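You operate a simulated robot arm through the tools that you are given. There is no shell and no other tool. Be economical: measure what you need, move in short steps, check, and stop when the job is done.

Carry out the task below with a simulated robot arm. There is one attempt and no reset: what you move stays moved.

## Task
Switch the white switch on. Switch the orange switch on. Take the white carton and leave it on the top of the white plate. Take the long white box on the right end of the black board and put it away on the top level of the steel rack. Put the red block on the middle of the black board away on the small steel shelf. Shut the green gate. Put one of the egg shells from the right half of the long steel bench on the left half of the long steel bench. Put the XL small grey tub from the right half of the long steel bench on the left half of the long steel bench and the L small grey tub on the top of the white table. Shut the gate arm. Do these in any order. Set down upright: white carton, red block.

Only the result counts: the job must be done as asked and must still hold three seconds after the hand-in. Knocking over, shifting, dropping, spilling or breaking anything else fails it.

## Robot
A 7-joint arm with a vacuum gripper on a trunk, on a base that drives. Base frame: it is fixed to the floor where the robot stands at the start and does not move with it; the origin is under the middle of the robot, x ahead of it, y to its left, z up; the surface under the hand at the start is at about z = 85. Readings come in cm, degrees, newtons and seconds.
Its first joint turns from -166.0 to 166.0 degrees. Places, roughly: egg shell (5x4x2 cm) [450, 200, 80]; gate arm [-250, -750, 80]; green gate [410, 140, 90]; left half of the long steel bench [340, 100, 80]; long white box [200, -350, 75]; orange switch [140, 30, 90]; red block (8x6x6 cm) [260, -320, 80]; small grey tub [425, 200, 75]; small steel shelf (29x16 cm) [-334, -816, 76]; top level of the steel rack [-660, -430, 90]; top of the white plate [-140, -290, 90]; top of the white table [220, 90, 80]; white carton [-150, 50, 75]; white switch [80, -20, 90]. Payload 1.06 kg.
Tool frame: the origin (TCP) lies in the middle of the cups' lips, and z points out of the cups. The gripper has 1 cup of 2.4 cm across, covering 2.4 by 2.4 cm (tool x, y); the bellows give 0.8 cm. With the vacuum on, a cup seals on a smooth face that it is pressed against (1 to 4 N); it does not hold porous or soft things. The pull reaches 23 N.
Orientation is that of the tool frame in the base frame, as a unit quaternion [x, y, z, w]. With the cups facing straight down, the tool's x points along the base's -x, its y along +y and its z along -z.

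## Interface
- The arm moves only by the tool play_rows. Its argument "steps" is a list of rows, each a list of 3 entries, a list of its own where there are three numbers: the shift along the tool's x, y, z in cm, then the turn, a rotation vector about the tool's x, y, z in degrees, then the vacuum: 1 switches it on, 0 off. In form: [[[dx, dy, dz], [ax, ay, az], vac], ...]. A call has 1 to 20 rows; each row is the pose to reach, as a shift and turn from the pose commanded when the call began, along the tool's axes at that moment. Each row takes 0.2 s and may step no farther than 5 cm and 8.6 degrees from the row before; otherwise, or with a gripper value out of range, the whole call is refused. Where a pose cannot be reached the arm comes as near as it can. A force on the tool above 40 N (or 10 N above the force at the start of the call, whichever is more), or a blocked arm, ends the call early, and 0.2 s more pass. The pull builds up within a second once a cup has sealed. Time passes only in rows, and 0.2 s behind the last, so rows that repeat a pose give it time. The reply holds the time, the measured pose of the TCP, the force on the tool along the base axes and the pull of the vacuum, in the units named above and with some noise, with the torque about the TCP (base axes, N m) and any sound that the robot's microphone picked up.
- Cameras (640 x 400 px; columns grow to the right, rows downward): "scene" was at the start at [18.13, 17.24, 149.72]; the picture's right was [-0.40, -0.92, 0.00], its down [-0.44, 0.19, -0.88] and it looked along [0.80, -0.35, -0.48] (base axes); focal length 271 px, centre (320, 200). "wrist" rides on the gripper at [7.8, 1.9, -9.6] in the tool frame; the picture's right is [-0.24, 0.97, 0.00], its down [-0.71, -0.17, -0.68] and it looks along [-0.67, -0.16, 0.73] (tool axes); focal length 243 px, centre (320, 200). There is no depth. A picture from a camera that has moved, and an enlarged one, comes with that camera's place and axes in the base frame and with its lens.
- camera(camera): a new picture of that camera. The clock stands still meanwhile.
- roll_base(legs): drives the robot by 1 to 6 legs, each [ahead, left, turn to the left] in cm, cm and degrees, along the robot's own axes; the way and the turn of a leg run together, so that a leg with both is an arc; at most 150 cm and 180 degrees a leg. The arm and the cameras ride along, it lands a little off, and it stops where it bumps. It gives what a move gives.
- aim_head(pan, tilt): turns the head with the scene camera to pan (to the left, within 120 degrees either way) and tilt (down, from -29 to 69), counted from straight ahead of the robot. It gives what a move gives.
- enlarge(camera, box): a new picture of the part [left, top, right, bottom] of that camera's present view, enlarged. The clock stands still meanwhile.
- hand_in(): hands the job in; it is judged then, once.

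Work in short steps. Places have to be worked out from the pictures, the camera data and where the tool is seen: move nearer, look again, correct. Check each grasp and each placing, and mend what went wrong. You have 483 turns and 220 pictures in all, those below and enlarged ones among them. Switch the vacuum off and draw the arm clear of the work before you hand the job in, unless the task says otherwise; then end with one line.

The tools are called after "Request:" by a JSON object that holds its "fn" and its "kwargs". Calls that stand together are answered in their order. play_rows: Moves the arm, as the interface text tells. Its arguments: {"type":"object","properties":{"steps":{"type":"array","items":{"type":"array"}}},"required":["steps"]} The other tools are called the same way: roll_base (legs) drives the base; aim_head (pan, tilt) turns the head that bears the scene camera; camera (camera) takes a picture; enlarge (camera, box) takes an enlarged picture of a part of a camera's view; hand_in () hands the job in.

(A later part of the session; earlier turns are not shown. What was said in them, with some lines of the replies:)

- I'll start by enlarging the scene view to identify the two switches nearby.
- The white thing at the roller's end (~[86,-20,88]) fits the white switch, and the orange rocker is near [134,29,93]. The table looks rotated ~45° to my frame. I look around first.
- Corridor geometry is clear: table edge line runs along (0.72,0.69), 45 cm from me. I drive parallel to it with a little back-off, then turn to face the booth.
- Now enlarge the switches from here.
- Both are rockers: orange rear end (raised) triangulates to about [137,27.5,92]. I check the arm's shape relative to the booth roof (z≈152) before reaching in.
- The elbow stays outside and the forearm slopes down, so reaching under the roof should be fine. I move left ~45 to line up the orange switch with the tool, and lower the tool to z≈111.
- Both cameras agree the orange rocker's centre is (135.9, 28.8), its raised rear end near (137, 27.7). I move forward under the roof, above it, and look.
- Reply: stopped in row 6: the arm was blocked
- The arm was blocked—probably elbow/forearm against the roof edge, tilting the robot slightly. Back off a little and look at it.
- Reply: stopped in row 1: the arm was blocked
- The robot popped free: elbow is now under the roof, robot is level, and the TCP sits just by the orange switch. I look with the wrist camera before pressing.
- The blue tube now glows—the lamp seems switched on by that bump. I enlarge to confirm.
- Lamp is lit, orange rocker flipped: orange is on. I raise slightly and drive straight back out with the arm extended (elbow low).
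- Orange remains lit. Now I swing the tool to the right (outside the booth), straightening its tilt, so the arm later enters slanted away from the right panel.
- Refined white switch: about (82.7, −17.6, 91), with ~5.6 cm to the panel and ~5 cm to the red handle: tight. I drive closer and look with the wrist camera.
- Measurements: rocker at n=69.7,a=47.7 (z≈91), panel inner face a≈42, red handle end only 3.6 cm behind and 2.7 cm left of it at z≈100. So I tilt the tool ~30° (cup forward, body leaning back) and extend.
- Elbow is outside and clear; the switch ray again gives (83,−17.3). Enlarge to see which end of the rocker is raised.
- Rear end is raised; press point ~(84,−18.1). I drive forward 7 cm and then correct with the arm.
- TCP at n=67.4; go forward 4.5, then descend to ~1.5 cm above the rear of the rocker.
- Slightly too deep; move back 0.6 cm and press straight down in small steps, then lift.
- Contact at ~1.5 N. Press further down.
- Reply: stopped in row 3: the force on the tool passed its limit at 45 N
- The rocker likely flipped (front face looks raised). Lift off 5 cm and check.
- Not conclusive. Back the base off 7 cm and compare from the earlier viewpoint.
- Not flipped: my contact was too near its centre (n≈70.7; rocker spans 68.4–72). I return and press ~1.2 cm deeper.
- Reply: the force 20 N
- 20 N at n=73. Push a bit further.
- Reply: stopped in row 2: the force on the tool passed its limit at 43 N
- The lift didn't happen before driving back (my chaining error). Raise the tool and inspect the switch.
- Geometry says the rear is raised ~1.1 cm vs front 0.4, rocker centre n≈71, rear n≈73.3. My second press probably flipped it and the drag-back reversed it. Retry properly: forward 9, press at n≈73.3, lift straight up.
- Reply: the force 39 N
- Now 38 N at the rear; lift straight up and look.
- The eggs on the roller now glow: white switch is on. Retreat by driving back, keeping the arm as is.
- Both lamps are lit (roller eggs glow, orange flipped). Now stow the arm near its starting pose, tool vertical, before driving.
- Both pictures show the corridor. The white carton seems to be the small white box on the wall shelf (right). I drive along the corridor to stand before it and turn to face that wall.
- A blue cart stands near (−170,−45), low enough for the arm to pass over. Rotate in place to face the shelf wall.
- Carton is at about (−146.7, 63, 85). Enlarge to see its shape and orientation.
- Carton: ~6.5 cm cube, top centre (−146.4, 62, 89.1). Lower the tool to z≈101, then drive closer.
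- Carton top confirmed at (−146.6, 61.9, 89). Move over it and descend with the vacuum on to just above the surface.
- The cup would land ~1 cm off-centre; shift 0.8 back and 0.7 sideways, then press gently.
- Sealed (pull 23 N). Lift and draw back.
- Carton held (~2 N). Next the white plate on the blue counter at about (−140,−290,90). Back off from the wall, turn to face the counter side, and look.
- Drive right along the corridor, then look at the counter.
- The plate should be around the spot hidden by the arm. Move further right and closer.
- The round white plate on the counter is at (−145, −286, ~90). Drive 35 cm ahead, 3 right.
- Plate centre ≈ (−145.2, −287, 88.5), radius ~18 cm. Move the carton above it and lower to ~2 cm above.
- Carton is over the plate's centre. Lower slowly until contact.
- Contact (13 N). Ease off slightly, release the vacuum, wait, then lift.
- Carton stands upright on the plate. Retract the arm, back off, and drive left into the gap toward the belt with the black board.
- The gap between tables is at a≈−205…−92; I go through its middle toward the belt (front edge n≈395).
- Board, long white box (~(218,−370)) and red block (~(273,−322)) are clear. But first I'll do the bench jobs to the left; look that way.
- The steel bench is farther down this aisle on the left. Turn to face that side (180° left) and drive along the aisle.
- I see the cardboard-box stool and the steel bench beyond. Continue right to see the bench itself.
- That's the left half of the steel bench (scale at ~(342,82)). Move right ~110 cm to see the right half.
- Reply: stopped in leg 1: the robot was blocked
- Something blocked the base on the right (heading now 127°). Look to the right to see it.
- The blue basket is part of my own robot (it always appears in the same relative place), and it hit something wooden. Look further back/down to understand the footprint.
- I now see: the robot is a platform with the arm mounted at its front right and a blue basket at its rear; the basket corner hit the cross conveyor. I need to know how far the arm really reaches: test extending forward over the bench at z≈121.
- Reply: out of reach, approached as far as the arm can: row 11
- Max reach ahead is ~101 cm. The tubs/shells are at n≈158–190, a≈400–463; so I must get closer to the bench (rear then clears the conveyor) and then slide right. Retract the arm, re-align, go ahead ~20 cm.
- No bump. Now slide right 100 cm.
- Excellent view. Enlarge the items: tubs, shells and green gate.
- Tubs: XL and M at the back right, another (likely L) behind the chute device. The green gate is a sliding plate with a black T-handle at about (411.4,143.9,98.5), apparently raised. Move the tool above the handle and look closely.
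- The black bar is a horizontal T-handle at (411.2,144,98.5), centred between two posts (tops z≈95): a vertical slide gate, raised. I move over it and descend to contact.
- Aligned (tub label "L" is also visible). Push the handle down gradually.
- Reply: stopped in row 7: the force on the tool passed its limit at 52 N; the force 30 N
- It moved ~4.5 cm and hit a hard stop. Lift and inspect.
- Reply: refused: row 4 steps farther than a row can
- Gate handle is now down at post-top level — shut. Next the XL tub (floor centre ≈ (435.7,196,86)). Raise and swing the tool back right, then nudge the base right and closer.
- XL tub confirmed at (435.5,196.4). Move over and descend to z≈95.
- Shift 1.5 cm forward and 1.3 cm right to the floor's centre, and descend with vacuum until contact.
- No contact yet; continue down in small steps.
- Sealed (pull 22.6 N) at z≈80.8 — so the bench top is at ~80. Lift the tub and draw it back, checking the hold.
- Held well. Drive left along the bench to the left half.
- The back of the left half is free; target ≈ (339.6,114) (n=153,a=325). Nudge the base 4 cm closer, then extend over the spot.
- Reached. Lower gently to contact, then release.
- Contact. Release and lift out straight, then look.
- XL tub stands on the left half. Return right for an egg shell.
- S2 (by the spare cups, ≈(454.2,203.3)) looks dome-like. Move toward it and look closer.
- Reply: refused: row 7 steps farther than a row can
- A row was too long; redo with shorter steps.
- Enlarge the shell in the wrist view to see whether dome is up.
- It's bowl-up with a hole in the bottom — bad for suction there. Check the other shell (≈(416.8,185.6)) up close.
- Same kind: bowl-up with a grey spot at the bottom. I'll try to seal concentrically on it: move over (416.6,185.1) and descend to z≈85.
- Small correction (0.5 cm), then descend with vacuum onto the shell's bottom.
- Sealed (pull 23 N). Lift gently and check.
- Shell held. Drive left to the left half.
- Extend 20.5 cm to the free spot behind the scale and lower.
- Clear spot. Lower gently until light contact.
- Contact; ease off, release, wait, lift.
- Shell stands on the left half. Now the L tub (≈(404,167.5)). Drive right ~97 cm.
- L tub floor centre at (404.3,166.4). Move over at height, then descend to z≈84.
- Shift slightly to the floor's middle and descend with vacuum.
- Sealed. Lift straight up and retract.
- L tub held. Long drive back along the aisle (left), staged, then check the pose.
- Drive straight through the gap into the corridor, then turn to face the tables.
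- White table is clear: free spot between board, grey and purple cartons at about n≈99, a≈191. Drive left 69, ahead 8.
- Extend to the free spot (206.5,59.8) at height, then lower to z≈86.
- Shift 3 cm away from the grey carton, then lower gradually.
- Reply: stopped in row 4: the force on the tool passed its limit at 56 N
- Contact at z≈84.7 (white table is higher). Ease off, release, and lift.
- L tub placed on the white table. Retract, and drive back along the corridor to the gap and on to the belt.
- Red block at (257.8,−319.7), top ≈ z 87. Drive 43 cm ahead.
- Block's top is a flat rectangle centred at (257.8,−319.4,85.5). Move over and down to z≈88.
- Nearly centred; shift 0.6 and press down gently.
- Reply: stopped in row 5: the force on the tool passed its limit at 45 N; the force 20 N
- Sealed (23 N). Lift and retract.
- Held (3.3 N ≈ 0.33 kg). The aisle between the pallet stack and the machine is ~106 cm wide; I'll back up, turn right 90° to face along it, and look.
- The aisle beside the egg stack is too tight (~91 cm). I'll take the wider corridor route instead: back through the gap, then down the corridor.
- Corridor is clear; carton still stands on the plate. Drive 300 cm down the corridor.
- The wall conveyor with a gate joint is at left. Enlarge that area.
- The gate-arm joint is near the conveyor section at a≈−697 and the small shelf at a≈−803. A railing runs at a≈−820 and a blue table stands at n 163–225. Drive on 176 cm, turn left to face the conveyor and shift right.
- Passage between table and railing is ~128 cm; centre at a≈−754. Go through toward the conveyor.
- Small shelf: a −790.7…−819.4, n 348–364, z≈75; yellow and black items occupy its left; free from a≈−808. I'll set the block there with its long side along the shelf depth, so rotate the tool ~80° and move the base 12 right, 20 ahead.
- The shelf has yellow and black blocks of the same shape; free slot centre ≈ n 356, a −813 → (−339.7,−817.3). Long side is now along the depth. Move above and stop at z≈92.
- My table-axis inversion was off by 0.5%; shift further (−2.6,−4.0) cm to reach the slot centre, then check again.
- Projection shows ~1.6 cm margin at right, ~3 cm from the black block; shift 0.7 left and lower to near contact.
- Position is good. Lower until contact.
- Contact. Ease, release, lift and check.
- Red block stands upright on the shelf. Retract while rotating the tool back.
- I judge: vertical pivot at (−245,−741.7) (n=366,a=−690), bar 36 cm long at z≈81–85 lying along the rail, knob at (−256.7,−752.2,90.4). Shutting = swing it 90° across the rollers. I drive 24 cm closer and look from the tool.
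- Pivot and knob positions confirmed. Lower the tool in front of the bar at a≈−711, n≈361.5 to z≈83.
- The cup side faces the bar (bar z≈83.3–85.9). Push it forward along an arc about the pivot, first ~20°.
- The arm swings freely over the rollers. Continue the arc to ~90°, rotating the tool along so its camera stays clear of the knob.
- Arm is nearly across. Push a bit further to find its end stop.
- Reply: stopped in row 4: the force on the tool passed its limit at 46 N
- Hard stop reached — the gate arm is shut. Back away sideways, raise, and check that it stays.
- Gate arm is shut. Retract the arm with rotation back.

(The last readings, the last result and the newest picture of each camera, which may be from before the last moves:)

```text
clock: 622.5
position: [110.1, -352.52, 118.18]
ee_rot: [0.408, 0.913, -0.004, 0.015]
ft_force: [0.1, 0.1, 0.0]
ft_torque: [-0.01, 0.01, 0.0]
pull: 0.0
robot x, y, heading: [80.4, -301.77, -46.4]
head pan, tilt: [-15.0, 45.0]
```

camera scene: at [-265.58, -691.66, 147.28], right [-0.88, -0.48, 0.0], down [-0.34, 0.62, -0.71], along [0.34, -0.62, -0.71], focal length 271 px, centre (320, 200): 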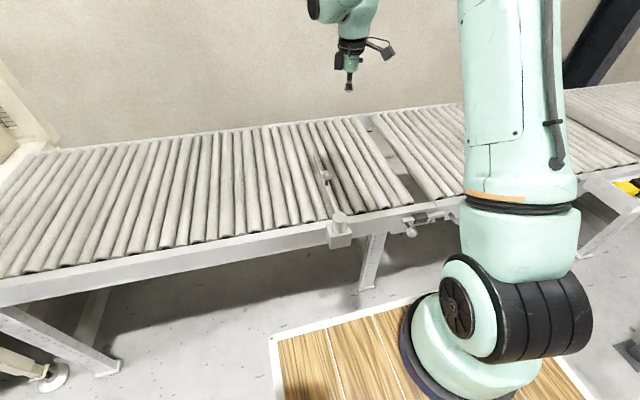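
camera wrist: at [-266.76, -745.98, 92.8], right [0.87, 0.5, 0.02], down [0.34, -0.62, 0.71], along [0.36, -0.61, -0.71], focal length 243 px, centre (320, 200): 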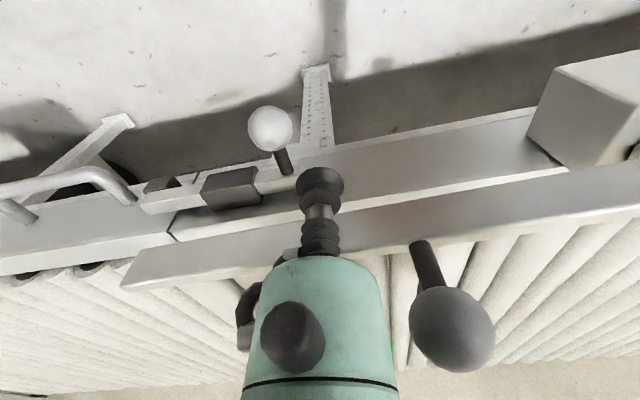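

Request:
{"fn": "roll_base", "kwargs": {"legs": [[0, 64, 0.2], [54, 0, 0]]}}

Request:
{"fn": "aim_head", "kwargs": {"pan": -12, "tilt": 38}}

Request:
{"fn": "camera", "kwargs": {"camera": "scene"}}

Request:
{"fn": "camera", "kwargs": {"camera": "wrist"}}

```text
clock: 628.8
position: [193.93, -346.87, 118.05]
ee_rot: [0.405, 0.914, -0.005, 0.015]
ft_force: [0.7, 0.0, -0.1]
ft_torque: [-0.01, 0.03, 0.0]
pull: 0.0
robot x, y, heading: [163.89, -296.15, -46.0]
head pan, tilt: [-15.0, 45.0]
```

```text
clock: 629.4
position: [193.96, -346.79, 118.13]
ee_rot: [0.405, 0.914, -0.005, 0.015]
ft_force: [-0.3, 0.2, 0.1]
ft_torque: [-0.02, -0.02, 0.02]
pull: 0.1
robot x, y, heading: [163.83, -296.29, -45.9]
head pan, tilt: [-12.0, 38.0]
```

```text
53 pictures are left
camera scene: at [190.37, -296.36, 148.31], right [-0.85, -0.53, 0.0], down [-0.33, 0.52, -0.79], along [0.42, -0.67, -0.62], focal length 271 px, centre (320, 200)
```

scene: 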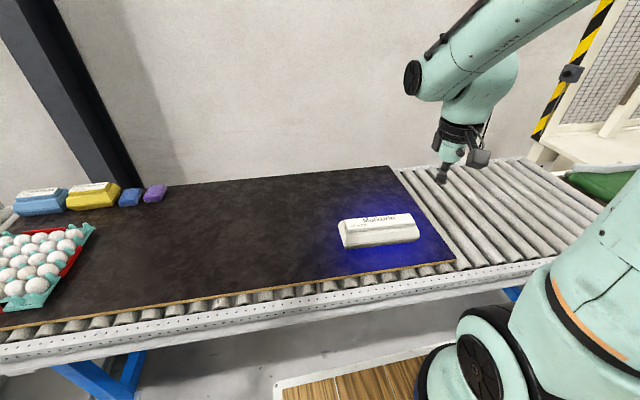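

```text
52 pictures are left
camera wrist: at [189.99, -339.69, 127.44], right [0.88, 0.48, 0.01], down [0.33, -0.62, 0.71], along [0.35, -0.62, -0.71], focal length 243 px, centre (320, 200)
```

wrist: 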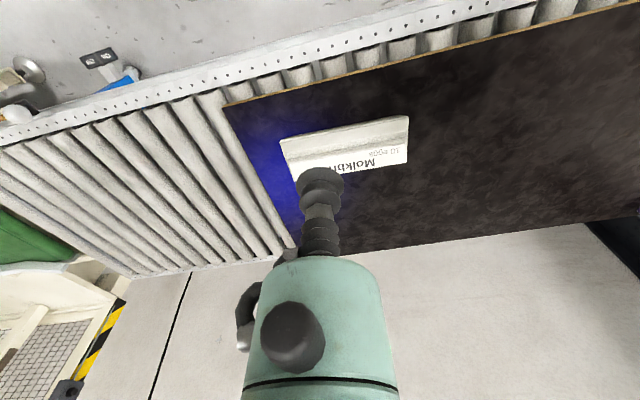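

White box top is around (208,−360, ~88). Move close above and look.

Request:
{"fn": "play_rows", "kwargs": {"steps": [[[-4.5, 0.4, 0], [0, 0, 0], 0], [[-9, 0.8, 0], [0, 0, 0], 0], [[-13.5, 1.2, 1], [0, 0, 0], 0], [[-17, 1.4, 4], [0, 0, 0], 0], [[-17, 1.4, 8.5], [0, 0, 0], 0], [[-17, 1.4, 13], [0, 0, 0], 0], [[-17, 1.4, 17], [0, 0, 0], 0], [[-17, 1.4, 17], [0, 0, 0], 0]]}}

Request:
{"fn": "camera", "kwargs": {"camera": "wrist"}}

Request:
{"fn": "enlarge", "kwargs": {"camera": "scene", "box": [320, 170, 480, 270]}}

```text
clock: 631.2
position: [206.81, -358.87, 101.66]
ee_rot: [0.405, 0.914, -0.005, 0.016]
ft_force: [-0.8, 0.5, 1.2]
ft_torque: [0.01, -0.01, 0.01]
pull: 0.1
robot x, y, heading: [164.16, -296.11, -46.3]
head pan, tilt: [-12.0, 38.0]
```

```text
51 pictures are left
camera wrist: at [202.86, -351.65, 110.99], right [0.88, 0.48, 0.01], down [0.33, -0.62, 0.71], along [0.35, -0.62, -0.71], focal length 243 px, centre (320, 200)
```

wrist: 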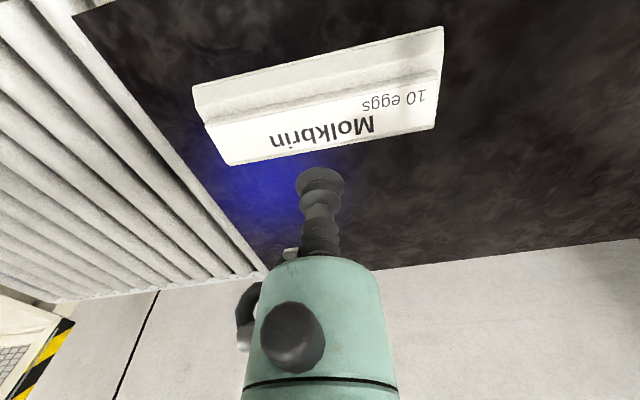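

```text
4.00 times, centred on (400, 220) of scene
camera zoom: at [190.36, -296.36, 148.31], right [-0.85, -0.53, 0.0], down [-0.33, 0.52, -0.79], along [0.42, -0.67, -0.62], focal length 1084 px, centre (0, 120)
```

zoom: 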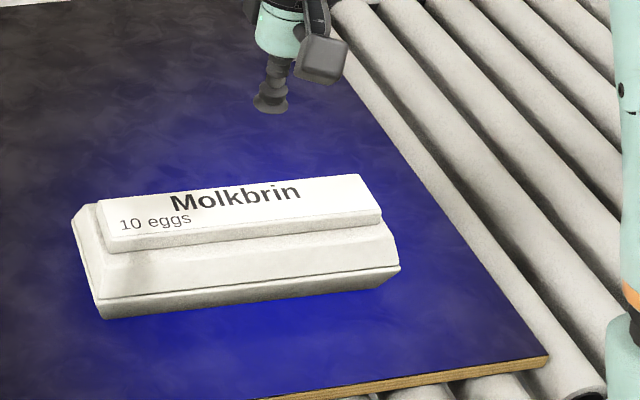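

Label centre ≈ (208.6,−360.6), z≈89. Shift and descend in small steps with vacuum on.

Request:
{"fn": "play_rows", "kwargs": {"steps": [[[-2.6, 0.5, 2], [0, 0, 0], 0], [[-2.6, 0.5, 6], [0, 0, 0], 0], [[-2.6, 0.5, 9], [0, 0, 0], 1], [[-2.6, 0.5, 10.5], [0, 0, 0], 1], [[-2.6, 0.5, 11.2], [0, 0, 0], 1], [[-2.6, 0.5, 11.8], [0, 0, 0], 1], [[-2.6, 0.5, 11.8], [0, 0, 0], 1]]}}

```text
clock: 632.8
position: [209.39, -360.79, 90.01]
ee_rot: [0.405, 0.914, -0.005, 0.016]
ft_force: [0.0, 1.6, -1.0]
ft_torque: [0.04, 0.01, 0.0]
pull: 0.1
robot x, y, heading: [163.67, -296.11, -46.0]
head pan, tilt: [-12.0, 38.0]
```

Request:
{"fn": "play_rows", "kwargs": {"steps": [[[0, 0, 0.4], [0, 0, 0], 1], [[0, 0, 0.8], [0, 0, 0], 1], [[0, 0, 1.2], [0, 0, 0], 1], [[0, 0, 1.6], [0, 0, 0], 1], [[0, 0, 1.9], [0, 0, 0], 1], [[0, 0, 1.9], [0, 0, 0], 1]]}}

Request:
{"fn": "camera", "kwargs": {"camera": "wrist"}}

```text
clock: 634.2
position: [209.46, -360.75, 88.05]
ee_rot: [0.404, 0.915, -0.004, 0.016]
ft_force: [1.2, -5.4, 14.5]
ft_torque: [0.05, 0.09, 0.05]
pull: 22.9
robot x, y, heading: [164.0, -295.94, -46.0]
head pan, tilt: [-12.0, 38.0]
```

```text
49 pictures are left
camera wrist: at [205.33, -353.59, 97.42], right [0.88, 0.48, 0.01], down [0.33, -0.62, 0.71], along [0.35, -0.62, -0.71], focal length 243 px, centre (320, 200)
```

wrist: 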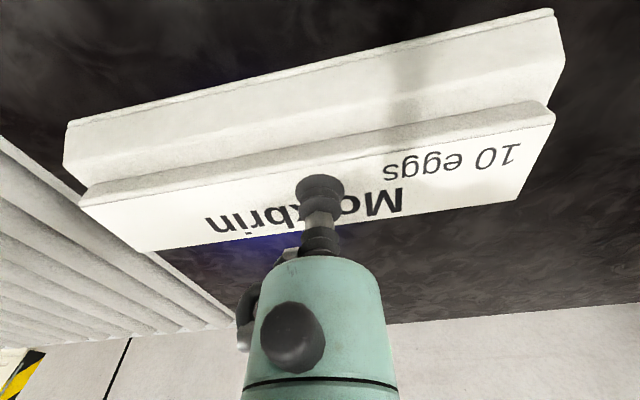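

Sealed on the label near the centre. Lift and retract.

Request:
{"fn": "play_rows", "kwargs": {"steps": [[[0, 0, -0.5], [0, 0, 0], 1], [[0, 0, -2], [0, 0, 0], 1], [[0, 0, -5], [0, 0, 0], 1], [[0, 0, -9], [0, 0, 0], 1], [[0, 0, -13], [0, 0, 0], 1], [[0, 0, -17], [0, 0, 0], 1], [[0, 0, -21], [0, 0, 0], 1], [[0, 0, -25], [0, 0, 0], 1], [[3, 0, -28], [0, 0, 0], 1], [[6, 0, -30], [0, 0, 0], 1], [[10, 0, -31], [0, 0, 0], 1], [[14, 0, -31], [0, 0, 0], 1], [[18, 0, -31], [0, 0, 0], 1], [[20, 0, -31], [0, 0, 0], 1]]}}

Request:
{"fn": "camera", "kwargs": {"camera": "scene"}}

```text
clock: 637.2
position: [195.16, -345.3, 118.41]
ee_rot: [0.405, 0.914, -0.004, 0.014]
ft_force: [0.1, 0.3, -5.9]
ft_torque: [0.1, -0.03, -0.01]
pull: 23.1
robot x, y, heading: [163.9, -296.52, -46.2]
head pan, tilt: [-12.0, 38.0]
```

```text
48 pictures are left
camera scene: at [190.41, -296.4, 148.31], right [-0.85, -0.53, 0.0], down [-0.33, 0.52, -0.79], along [0.42, -0.67, -0.62], focal length 271 px, centre (320, 200)
```

scene: 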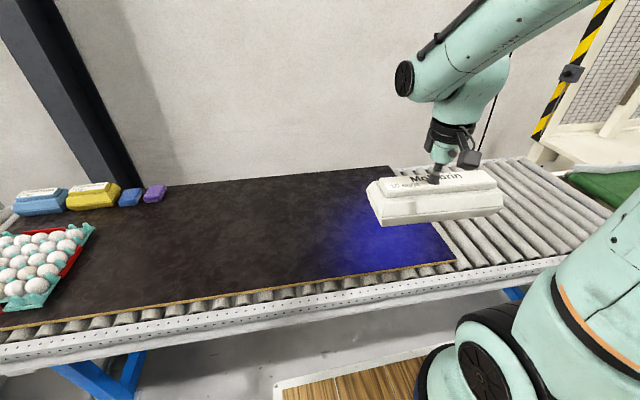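

Box held (~0.6 kg). Reverse the same path to the corridor.

Request:
{"fn": "roll_base", "kwargs": {"legs": [[-55, 0, 0], [0, -63, 0]]}}

```text
clock: 643.5
position: [111.77, -349.69, 118.6]
ee_rot: [0.403, 0.915, -0.004, 0.015]
ft_force: [-0.5, 0.0, -6.0]
ft_torque: [0.08, 0.0, 0.01]
pull: 22.8
robot x, y, heading: [80.48, -301.0, -45.6]
head pan, tilt: [-12.0, 38.0]
```

Request:
{"fn": "roll_base", "kwargs": {"legs": [[0, 2, -0.6], [-150, 0, 0], [-150, 0, 0], [0, -150, 0]]}}

```text
clock: 665.3
position: [-200.73, -234.88, 118.43]
ee_rot: [0.406, 0.914, -0.005, 0.015]
ft_force: [-0.7, 0.0, -7.0]
ft_torque: [0.09, -0.07, 0.0]
pull: 23.0
robot x, y, heading: [-232.18, -186.16, -45.9]
head pan, tilt: [-12.0, 38.0]
```

Request:
{"fn": "roll_base", "kwargs": {"legs": [[0, -150, -0.3], [0, -130, 0]]}}

Request:
{"fn": "aim_head", "kwargs": {"pan": -110, "tilt": 12}}

Request:
{"fn": "camera", "kwargs": {"camera": "scene"}}

```text
clock: 678.9
position: [-404.68, -428.74, 118.35]
ee_rot: [0.409, 0.912, -0.005, 0.014]
ft_force: [-1.0, -1.1, -6.0]
ft_torque: [0.08, -0.04, -0.02]
pull: 23.1
robot x, y, heading: [-435.39, -379.32, -46.7]
head pan, tilt: [-12.0, 38.0]
```

```text
clock: 680.7
position: [-404.62, -428.64, 118.45]
ee_rot: [0.408, 0.913, -0.005, 0.016]
ft_force: [0.2, 0.4, -7.3]
ft_torque: [0.08, -0.06, -0.04]
pull: 22.7
robot x, y, heading: [-435.68, -379.49, -46.5]
head pan, tilt: [-110.0, 12.0]
```

```text
47 pictures are left
camera scene: at [-422.05, -376.07, 152.46], right [-0.4, 0.92, 0.0], down [0.19, 0.08, -0.98], along [-0.9, -0.39, -0.21], focal length 271 px, centre (320, 200)
```

scene: 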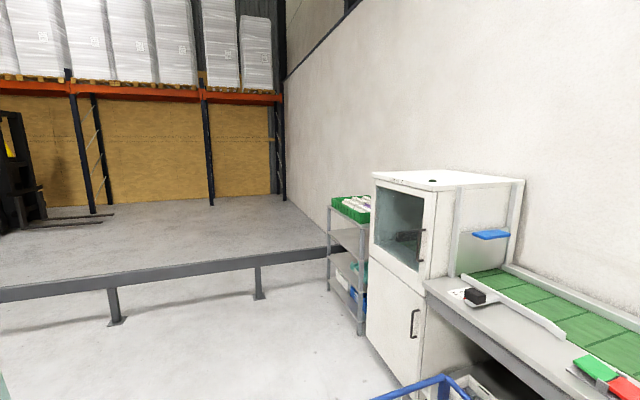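

The steel rack stands beyond the white cabinet: a −736…−796, front n≈−118, top with a green egg basket. Move to a≈−700, turn around there.

Request:
{"fn": "roll_base", "kwargs": {"legs": [[17, 0, 0.3], [0, -125, 0], [0, 0, 90], [0, 0, 90]]}}

Request:
{"fn": "aim_head", "kwargs": {"pan": 20, "tilt": 22}}

Request:
{"fn": "camera", "kwargs": {"camera": "scene"}}

```text
clock: 695.7
position: [-545.48, -429.66, 118.37]
ee_rot: [0.916, -0.401, -0.014, -0.005]
ft_force: [-0.3, -0.1, -6.9]
ft_torque: [-0.11, 0.04, -0.02]
pull: 23.0
robot x, y, heading: [-513.99, -478.45, 134.5]
head pan, tilt: [-110.0, 12.0]
```

```text
clock: 697.8
position: [-545.41, -429.66, 118.36]
ee_rot: [0.916, -0.402, -0.015, -0.005]
ft_force: [-0.2, 0.2, -6.1]
ft_torque: [-0.09, 0.05, -0.01]
pull: 22.6
robot x, y, heading: [-513.86, -478.27, 134.4]
head pan, tilt: [20.0, 22.0]
```

```text
46 pictures are left
camera scene: at [-544.51, -481.99, 150.83], right [0.43, 0.9, 0.0], down [0.34, -0.16, -0.93], along [-0.84, 0.4, -0.37], focal length 271 px, centre (320, 200)
```

scene: 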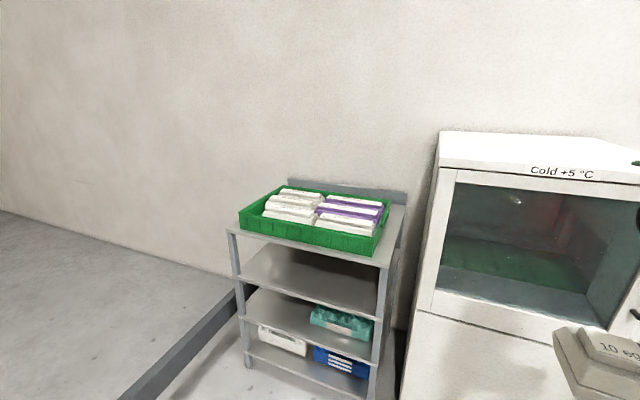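

Enlarge the rack's top.

Request:
{"fn": "enlarge", "kwargs": {"camera": "scene", "box": [220, 165, 420, 285]}}

```text
3.20 times, centred on (320, 225) of scene
camera zoom: at [-544.51, -481.99, 150.83], right [0.43, 0.9, 0.0], down [0.34, -0.16, -0.93], along [-0.84, 0.4, -0.37], focal length 867 px, centre (320, 120)
```

zoom: 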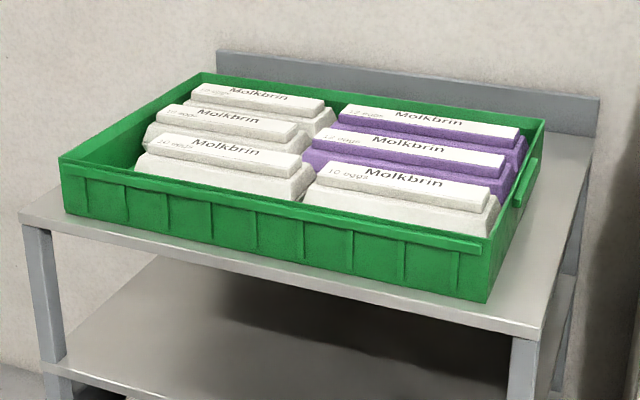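

The rack top holds a full green tray (n −125…−161); there seems to be a free strip behind it (n −161…−175). Move in front of the rack for a closer look.

Request:
{"fn": "roll_base", "kwargs": {"legs": [[0, 70, -0.6], [38, 0, 0]]}}

Request:
{"fn": "aim_head", "kwargs": {"pan": 0, "tilt": 35}}

Request:
{"fn": "camera", "kwargs": {"camera": "scene"}}

Request:
{"fn": "camera", "kwargs": {"camera": "wrist"}}

```text
clock: 703.7
position: [-621.55, -450.1, 118.45]
ee_rot: [0.913, -0.407, -0.015, -0.005]
ft_force: [-0.2, 0.7, -6.4]
ft_torque: [-0.06, 0.04, 0.0]
pull: 23.0
robot x, y, heading: [-590.56, -499.11, 133.7]
head pan, tilt: [20.0, 22.0]
```

```text
clock: 704.5
position: [-621.6, -450.19, 118.53]
ee_rot: [0.913, -0.407, -0.016, -0.005]
ft_force: [0.0, 0.2, -6.7]
ft_torque: [-0.08, 0.03, 0.0]
pull: 22.5
robot x, y, heading: [-590.61, -499.35, 133.6]
head pan, tilt: [0.0, 35.0]
```

```text
44 pictures are left
camera scene: at [-618.91, -500.29, 148.77], right [0.72, 0.69, 0.0], down [0.4, -0.41, -0.82], along [-0.57, 0.59, -0.57], focal length 271 px, centre (320, 200)
```

scene: 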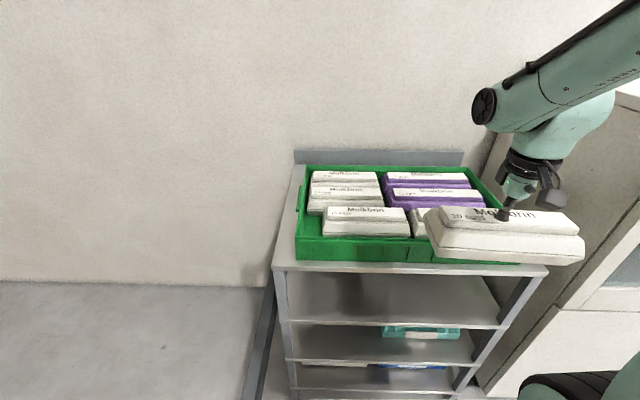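

```text
43 pictures are left
camera wrist: at [-617.42, -457.54, 127.73], right [-0.88, -0.48, 0.01], down [-0.33, 0.63, 0.71], along [-0.34, 0.62, -0.71], focal length 243 px, centre (320, 200)
```

wrist: 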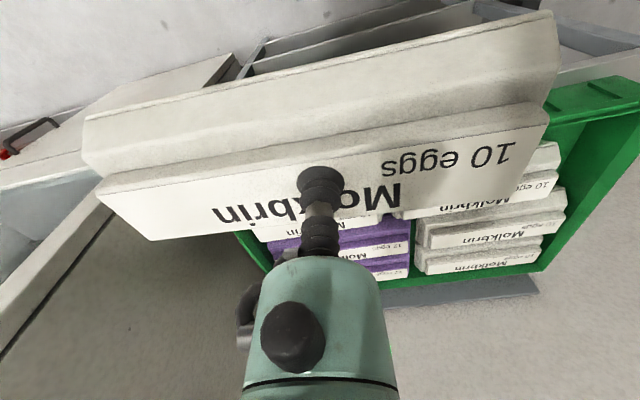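

Request:
{"fn": "enlarge", "kwargs": {"camera": "scene", "box": [265, 135, 465, 285]}}

```text
2.67 times, centred on (365, 210) of scene
camera zoom: at [-618.91, -500.29, 148.77], right [0.72, 0.69, 0.0], down [0.4, -0.41, -0.82], along [-0.57, 0.59, -0.57], focal length 723 px, centre (200, 173)
```

zoom: 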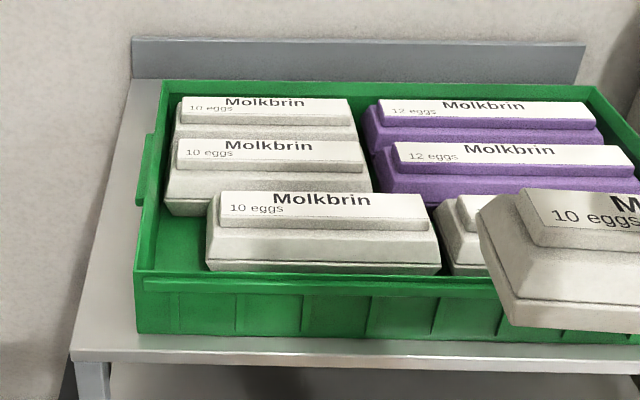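

Triangulation: plate z≈90.5, plate n −117…−177, tray back at n≈−157, so a free ~20 cm strip lies behind the tray. The box (≈26×11) fits at n≈−165. Drive 16 cm closer.

Request:
{"fn": "roll_base", "kwargs": {"legs": [[16, 7, -0.3]]}}

```text
clock: 706.0
position: [-637.26, -443.15, 118.43]
ee_rot: [0.912, -0.409, -0.014, -0.005]
ft_force: [-0.5, 0.9, -6.6]
ft_torque: [-0.08, 0.08, 0.01]
pull: 22.2
robot x, y, heading: [-606.63, -492.61, 133.4]
head pan, tilt: [0.0, 35.0]
```

Clear. Now extend forward at z≈121 over the tray to n≈−162 and look.

Request:
{"fn": "play_rows", "kwargs": {"steps": [[[0, 0, -3.5], [0, 0, 0], 1], [[-4, -0.5, -3.5], [0, 0, 0], 1], [[-8, -1, -3.5], [0, 0, 0], 1], [[-12, -1.5, -3.5], [0, 0, 0], 1], [[-16, -2, -3.5], [0, 0, 0], 1], [[-20, -2.5, -3.5], [0, 0, 0], 1], [[-24, -3, -3.5], [0, 0, 0], 1], [[-28, -3.5, -3.5], [0, 0, 0], 1], [[-32, -4, -3.5], [0, 0, 0], 1], [[-36, -4.5, -3.5], [0, 0, 0], 1], [[-40, -5, -3.5], [0, 0, 0], 1], [[-42, -5, -3.5], [0, 0, 0], 1], [[-42, -5, -3.5], [0, 0, 0], 1]]}}

Request:
{"fn": "camera", "kwargs": {"camera": "scene"}}

Request:
{"fn": "camera", "kwargs": {"camera": "wrist"}}

```text
clock: 708.8
position: [-661.23, -408.57, 123.1]
ee_rot: [0.912, -0.41, -0.015, -0.005]
ft_force: [0.2, 0.5, -6.7]
ft_torque: [-0.07, 0.06, 0.0]
pull: 22.8
robot x, y, heading: [-606.84, -492.7, 133.4]
head pan, tilt: [0.0, 35.0]
```

```text
41 pictures are left
camera scene: at [-635.02, -493.28, 148.77], right [0.73, 0.69, 0.0], down [0.39, -0.42, -0.82], along [-0.56, 0.6, -0.57], focal length 271 px, centre (320, 200)
```

scene: 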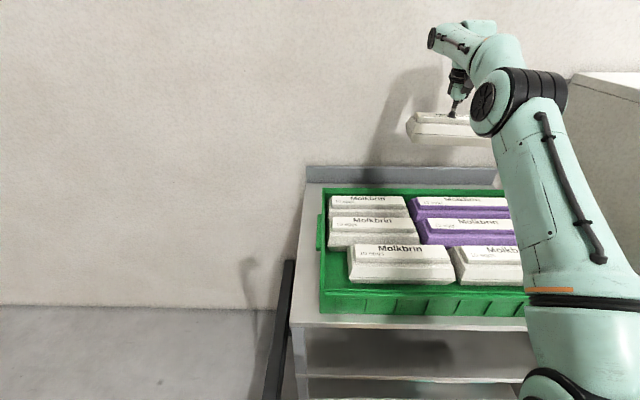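

```text
40 pictures are left
camera wrist: at [-657.19, -415.98, 132.44], right [-0.88, -0.47, 0.01], down [-0.33, 0.63, 0.71], along [-0.34, 0.62, -0.71], focal length 243 px, centre (320, 200)
```

wrist: 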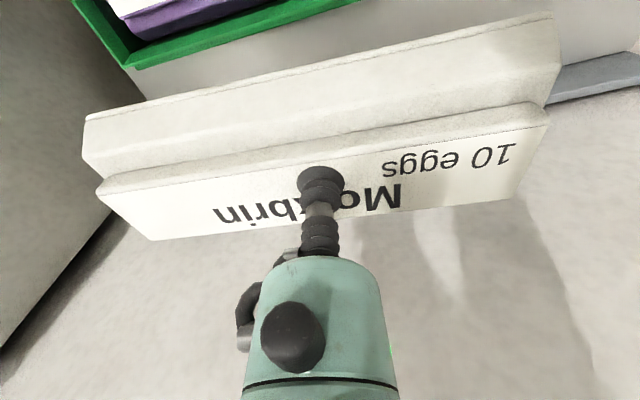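

The wrist view confirms the free strip behind the tray (n −157.7…−176). Move 2.5 cm further and lower to z≈104.

Request:
{"fn": "play_rows", "kwargs": {"steps": [[[-1.5, 0, 0], [0, 0, 0], 1], [[-3, 0.1, 0], [0, 0, 0], 1], [[-3, 0.1, 4], [0, 0, 0], 1], [[-3, 0.1, 8], [0, 0, 0], 1], [[-3, 0.1, 12], [0, 0, 0], 1], [[-3, 0.1, 12], [0, 0, 0], 1]]}}

Request:
{"fn": "camera", "kwargs": {"camera": "wrist"}}

Request:
{"fn": "enlarge", "kwargs": {"camera": "scene", "box": [300, 80, 540, 240]}}

```text
clock: 710.2
position: [-663.48, -406.05, 111.32]
ee_rot: [0.912, -0.41, -0.015, -0.005]
ft_force: [0.3, -0.2, -7.2]
ft_torque: [-0.07, -0.01, 0.01]
pull: 22.8
out of reach, approached as far as the arm can: row 2
robot x, y, heading: [-606.4, -492.45, 133.6]
head pan, tilt: [0.0, 35.0]
```

```text
39 pictures are left
camera wrist: at [-659.47, -413.47, 120.55], right [-0.88, -0.47, 0.01], down [-0.33, 0.63, 0.71], along [-0.34, 0.62, -0.71], focal length 243 px, centre (320, 200)
```

wrist: 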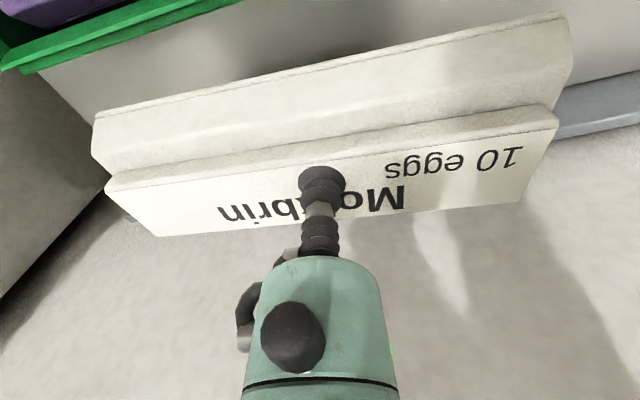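

```text
2.50 times, centred on (420, 160) of scene
camera zoom: at [-635.02, -493.28, 148.77], right [0.73, 0.69, 0.0], down [0.39, -0.42, -0.82], along [-0.56, 0.6, -0.57], focal length 678 px, centre (70, 300)
```

zoom: 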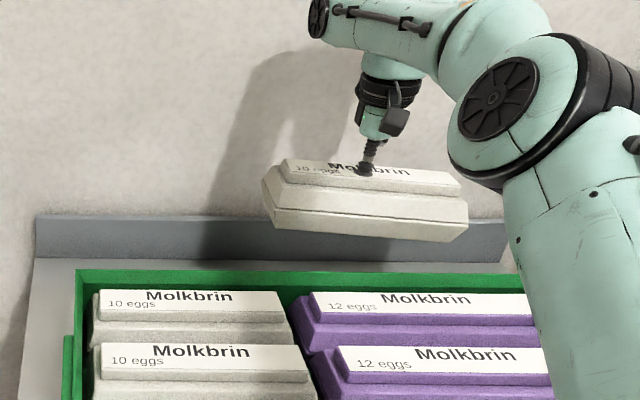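

n≈−165.9: box lies within the strip. Lower to near contact.

Request:
{"fn": "play_rows", "kwargs": {"steps": [[[0, 0, 3], [0, 0, 0], 1], [[0, 0, 6], [0, 0, 0], 1], [[0, 0, 8.5], [0, 0, 0], 1], [[0, 0, 10], [0, 0, 0], 1], [[0, 0, 10.8], [0, 0, 0], 1], [[0, 0, 10.8], [0, 0, 0], 1]]}}

Request:
{"fn": "camera", "kwargs": {"camera": "wrist"}}

```text
clock: 711.6
position: [-663.91, -405.97, 100.49]
ee_rot: [0.912, -0.409, -0.016, -0.004]
ft_force: [-0.4, 0.0, -6.3]
ft_torque: [0.02, 0.01, 0.05]
pull: 23.6
robot x, y, heading: [-606.46, -492.62, 133.4]
head pan, tilt: [0.0, 35.0]
```

```text
37 pictures are left
camera wrist: at [-659.82, -413.27, 109.82], right [-0.88, -0.47, 0.01], down [-0.33, 0.63, 0.71], along [-0.34, 0.62, -0.71], focal length 243 px, centre (320, 200)
```

wrist: 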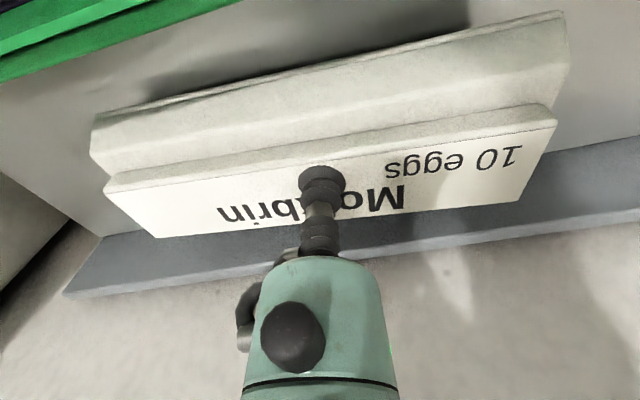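

Well placed between tray and backsplash. Lower to contact.

Request:
{"fn": "play_rows", "kwargs": {"steps": [[[0, 0, 0.5], [0, 0, 0], 1], [[0, 0, 1.0], [0, 0, 0], 1], [[0, 0, 1.4], [0, 0, 0], 1], [[0, 0, 1.8], [0, 0, 0], 1], [[0, 0, 1.8], [0, 0, 0], 1]]}}

```text
clock: 712.8
position: [-663.92, -405.86, 98.92]
ee_rot: [0.912, -0.41, -0.016, -0.005]
ft_force: [0.5, -0.2, 20.8]
ft_torque: [0.14, -0.03, 0.02]
pull: 22.9
robot x, y, heading: [-606.75, -492.32, 133.3]
head pan, tilt: [0.0, 35.0]
```

Contact at z≈98.9. Ease off, release, wait, lift.

Request:
{"fn": "play_rows", "kwargs": {"steps": [[[0, 0, -0.4], [0, 0, 0], 1], [[0, 0, -0.4], [0, 0, 0], 0], [[0, 0, -0.4], [0, 0, 0], 0], [[0, 0, -0.4], [0, 0, 0], 0], [[0, 0, -0.4], [0, 0, 0], 0], [[0, 0, -0.4], [0, 0, 0], 0], [[0, 0, -0.4], [0, 0, 0], 0], [[0, 0, -1.2], [0, 0, 0], 0], [[0, 0, -4], [0, 0, 0], 0], [[0, 0, -8], [0, 0, 0], 0], [[0, 0, -12], [0, 0, 0], 0], [[0, 0, -16], [0, 0, 0], 0], [[0, 0, -20], [0, 0, 0], 0], [[3, 0, -22], [0, 0, 0], 0], [[7, 0, -23], [0, 0, 0], 0], [[11, 0, -23], [0, 0, 0], 0], [[15, 0, -23], [0, 0, 0], 0], [[19, 0, -23], [0, 0, 0], 0]]}}

Request:
{"fn": "camera", "kwargs": {"camera": "wrist"}}

Request:
{"fn": "camera", "kwargs": {"camera": "scene"}}

```text
clock: 716.6
position: [-650.86, -420.68, 121.03]
ee_rot: [0.912, -0.41, -0.014, -0.003]
ft_force: [0.4, 0.1, -0.7]
ft_torque: [-0.04, 0.0, -0.01]
pull: 0.1
robot x, y, heading: [-606.56, -492.61, 133.4]
head pan, tilt: [0.0, 35.0]
```

```text
36 pictures are left
camera wrist: at [-646.84, -428.01, 130.34], right [-0.88, -0.47, 0.01], down [-0.33, 0.63, 0.71], along [-0.34, 0.62, -0.71], focal length 243 px, centre (320, 200)
```

wrist: 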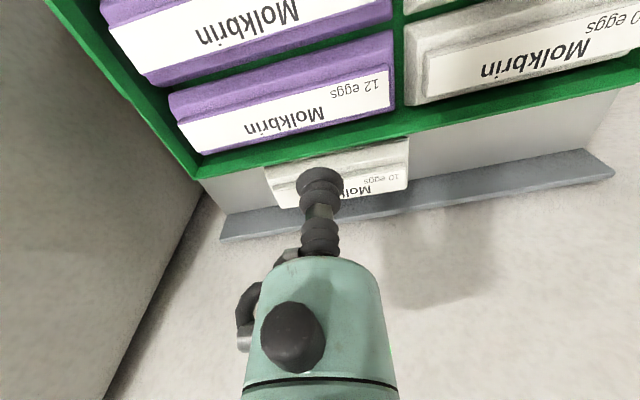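

```text
35 pictures are left
camera scene: at [-635.05, -493.25, 148.76], right [0.73, 0.69, 0.0], down [0.39, -0.42, -0.82], along [-0.56, 0.6, -0.57], focal length 271 px, centre (320, 200)
```

scene: 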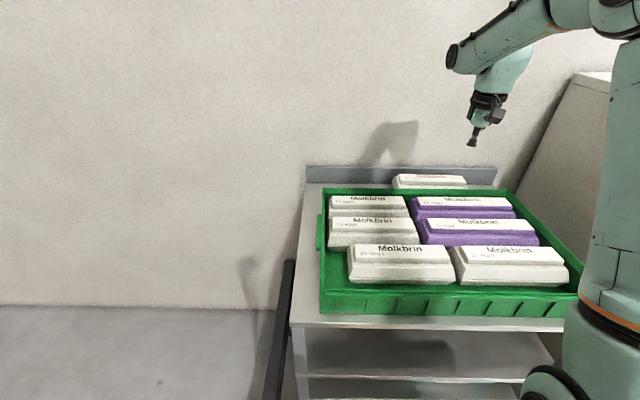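

The box rests on the rack's top level behind the tray. Back off to clear the work.

Request:
{"fn": "roll_base", "kwargs": {"legs": [[-35, 0, 0]]}}

Request:
{"fn": "camera", "kwargs": {"camera": "scene"}}

```text
clock: 718.9
position: [-626.72, -446.43, 121.18]
ee_rot: [0.913, -0.409, -0.016, -0.004]
ft_force: [-0.2, 0.0, -0.2]
ft_torque: [0.02, 0.02, 0.01]
pull: 0.0
robot x, y, heading: [-582.21, -518.46, 133.5]
head pan, tilt: [0.0, 35.0]
```

```text
34 pictures are left
camera scene: at [-610.68, -519.1, 148.77], right [0.73, 0.69, 0.0], down [0.39, -0.42, -0.82], along [-0.56, 0.59, -0.57], focal length 271 px, centre (320, 200)
```

scene: 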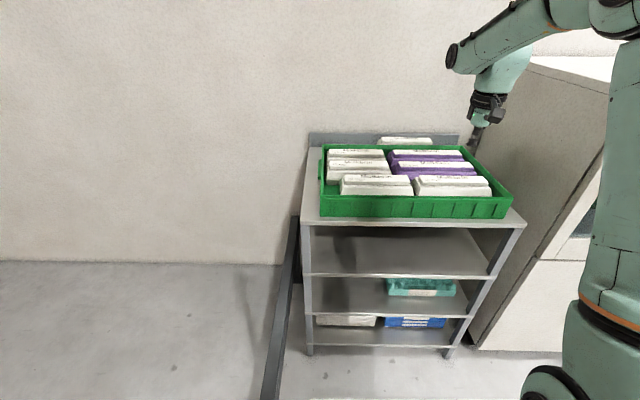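

All parts are done, the vacuum is off and the arm is clear. I hand in.

Request:
{"fn": "hand_in", "kwargs": {}}

```text
The job is handed in.
```

I did every item in the task and handed the job in with the vacuum off and the arm clear. I didn't go back for a last look at the earlier items, and while driving I bumped a conveyor once and caught an arm link on the booth roof once, with no shift that I could see.
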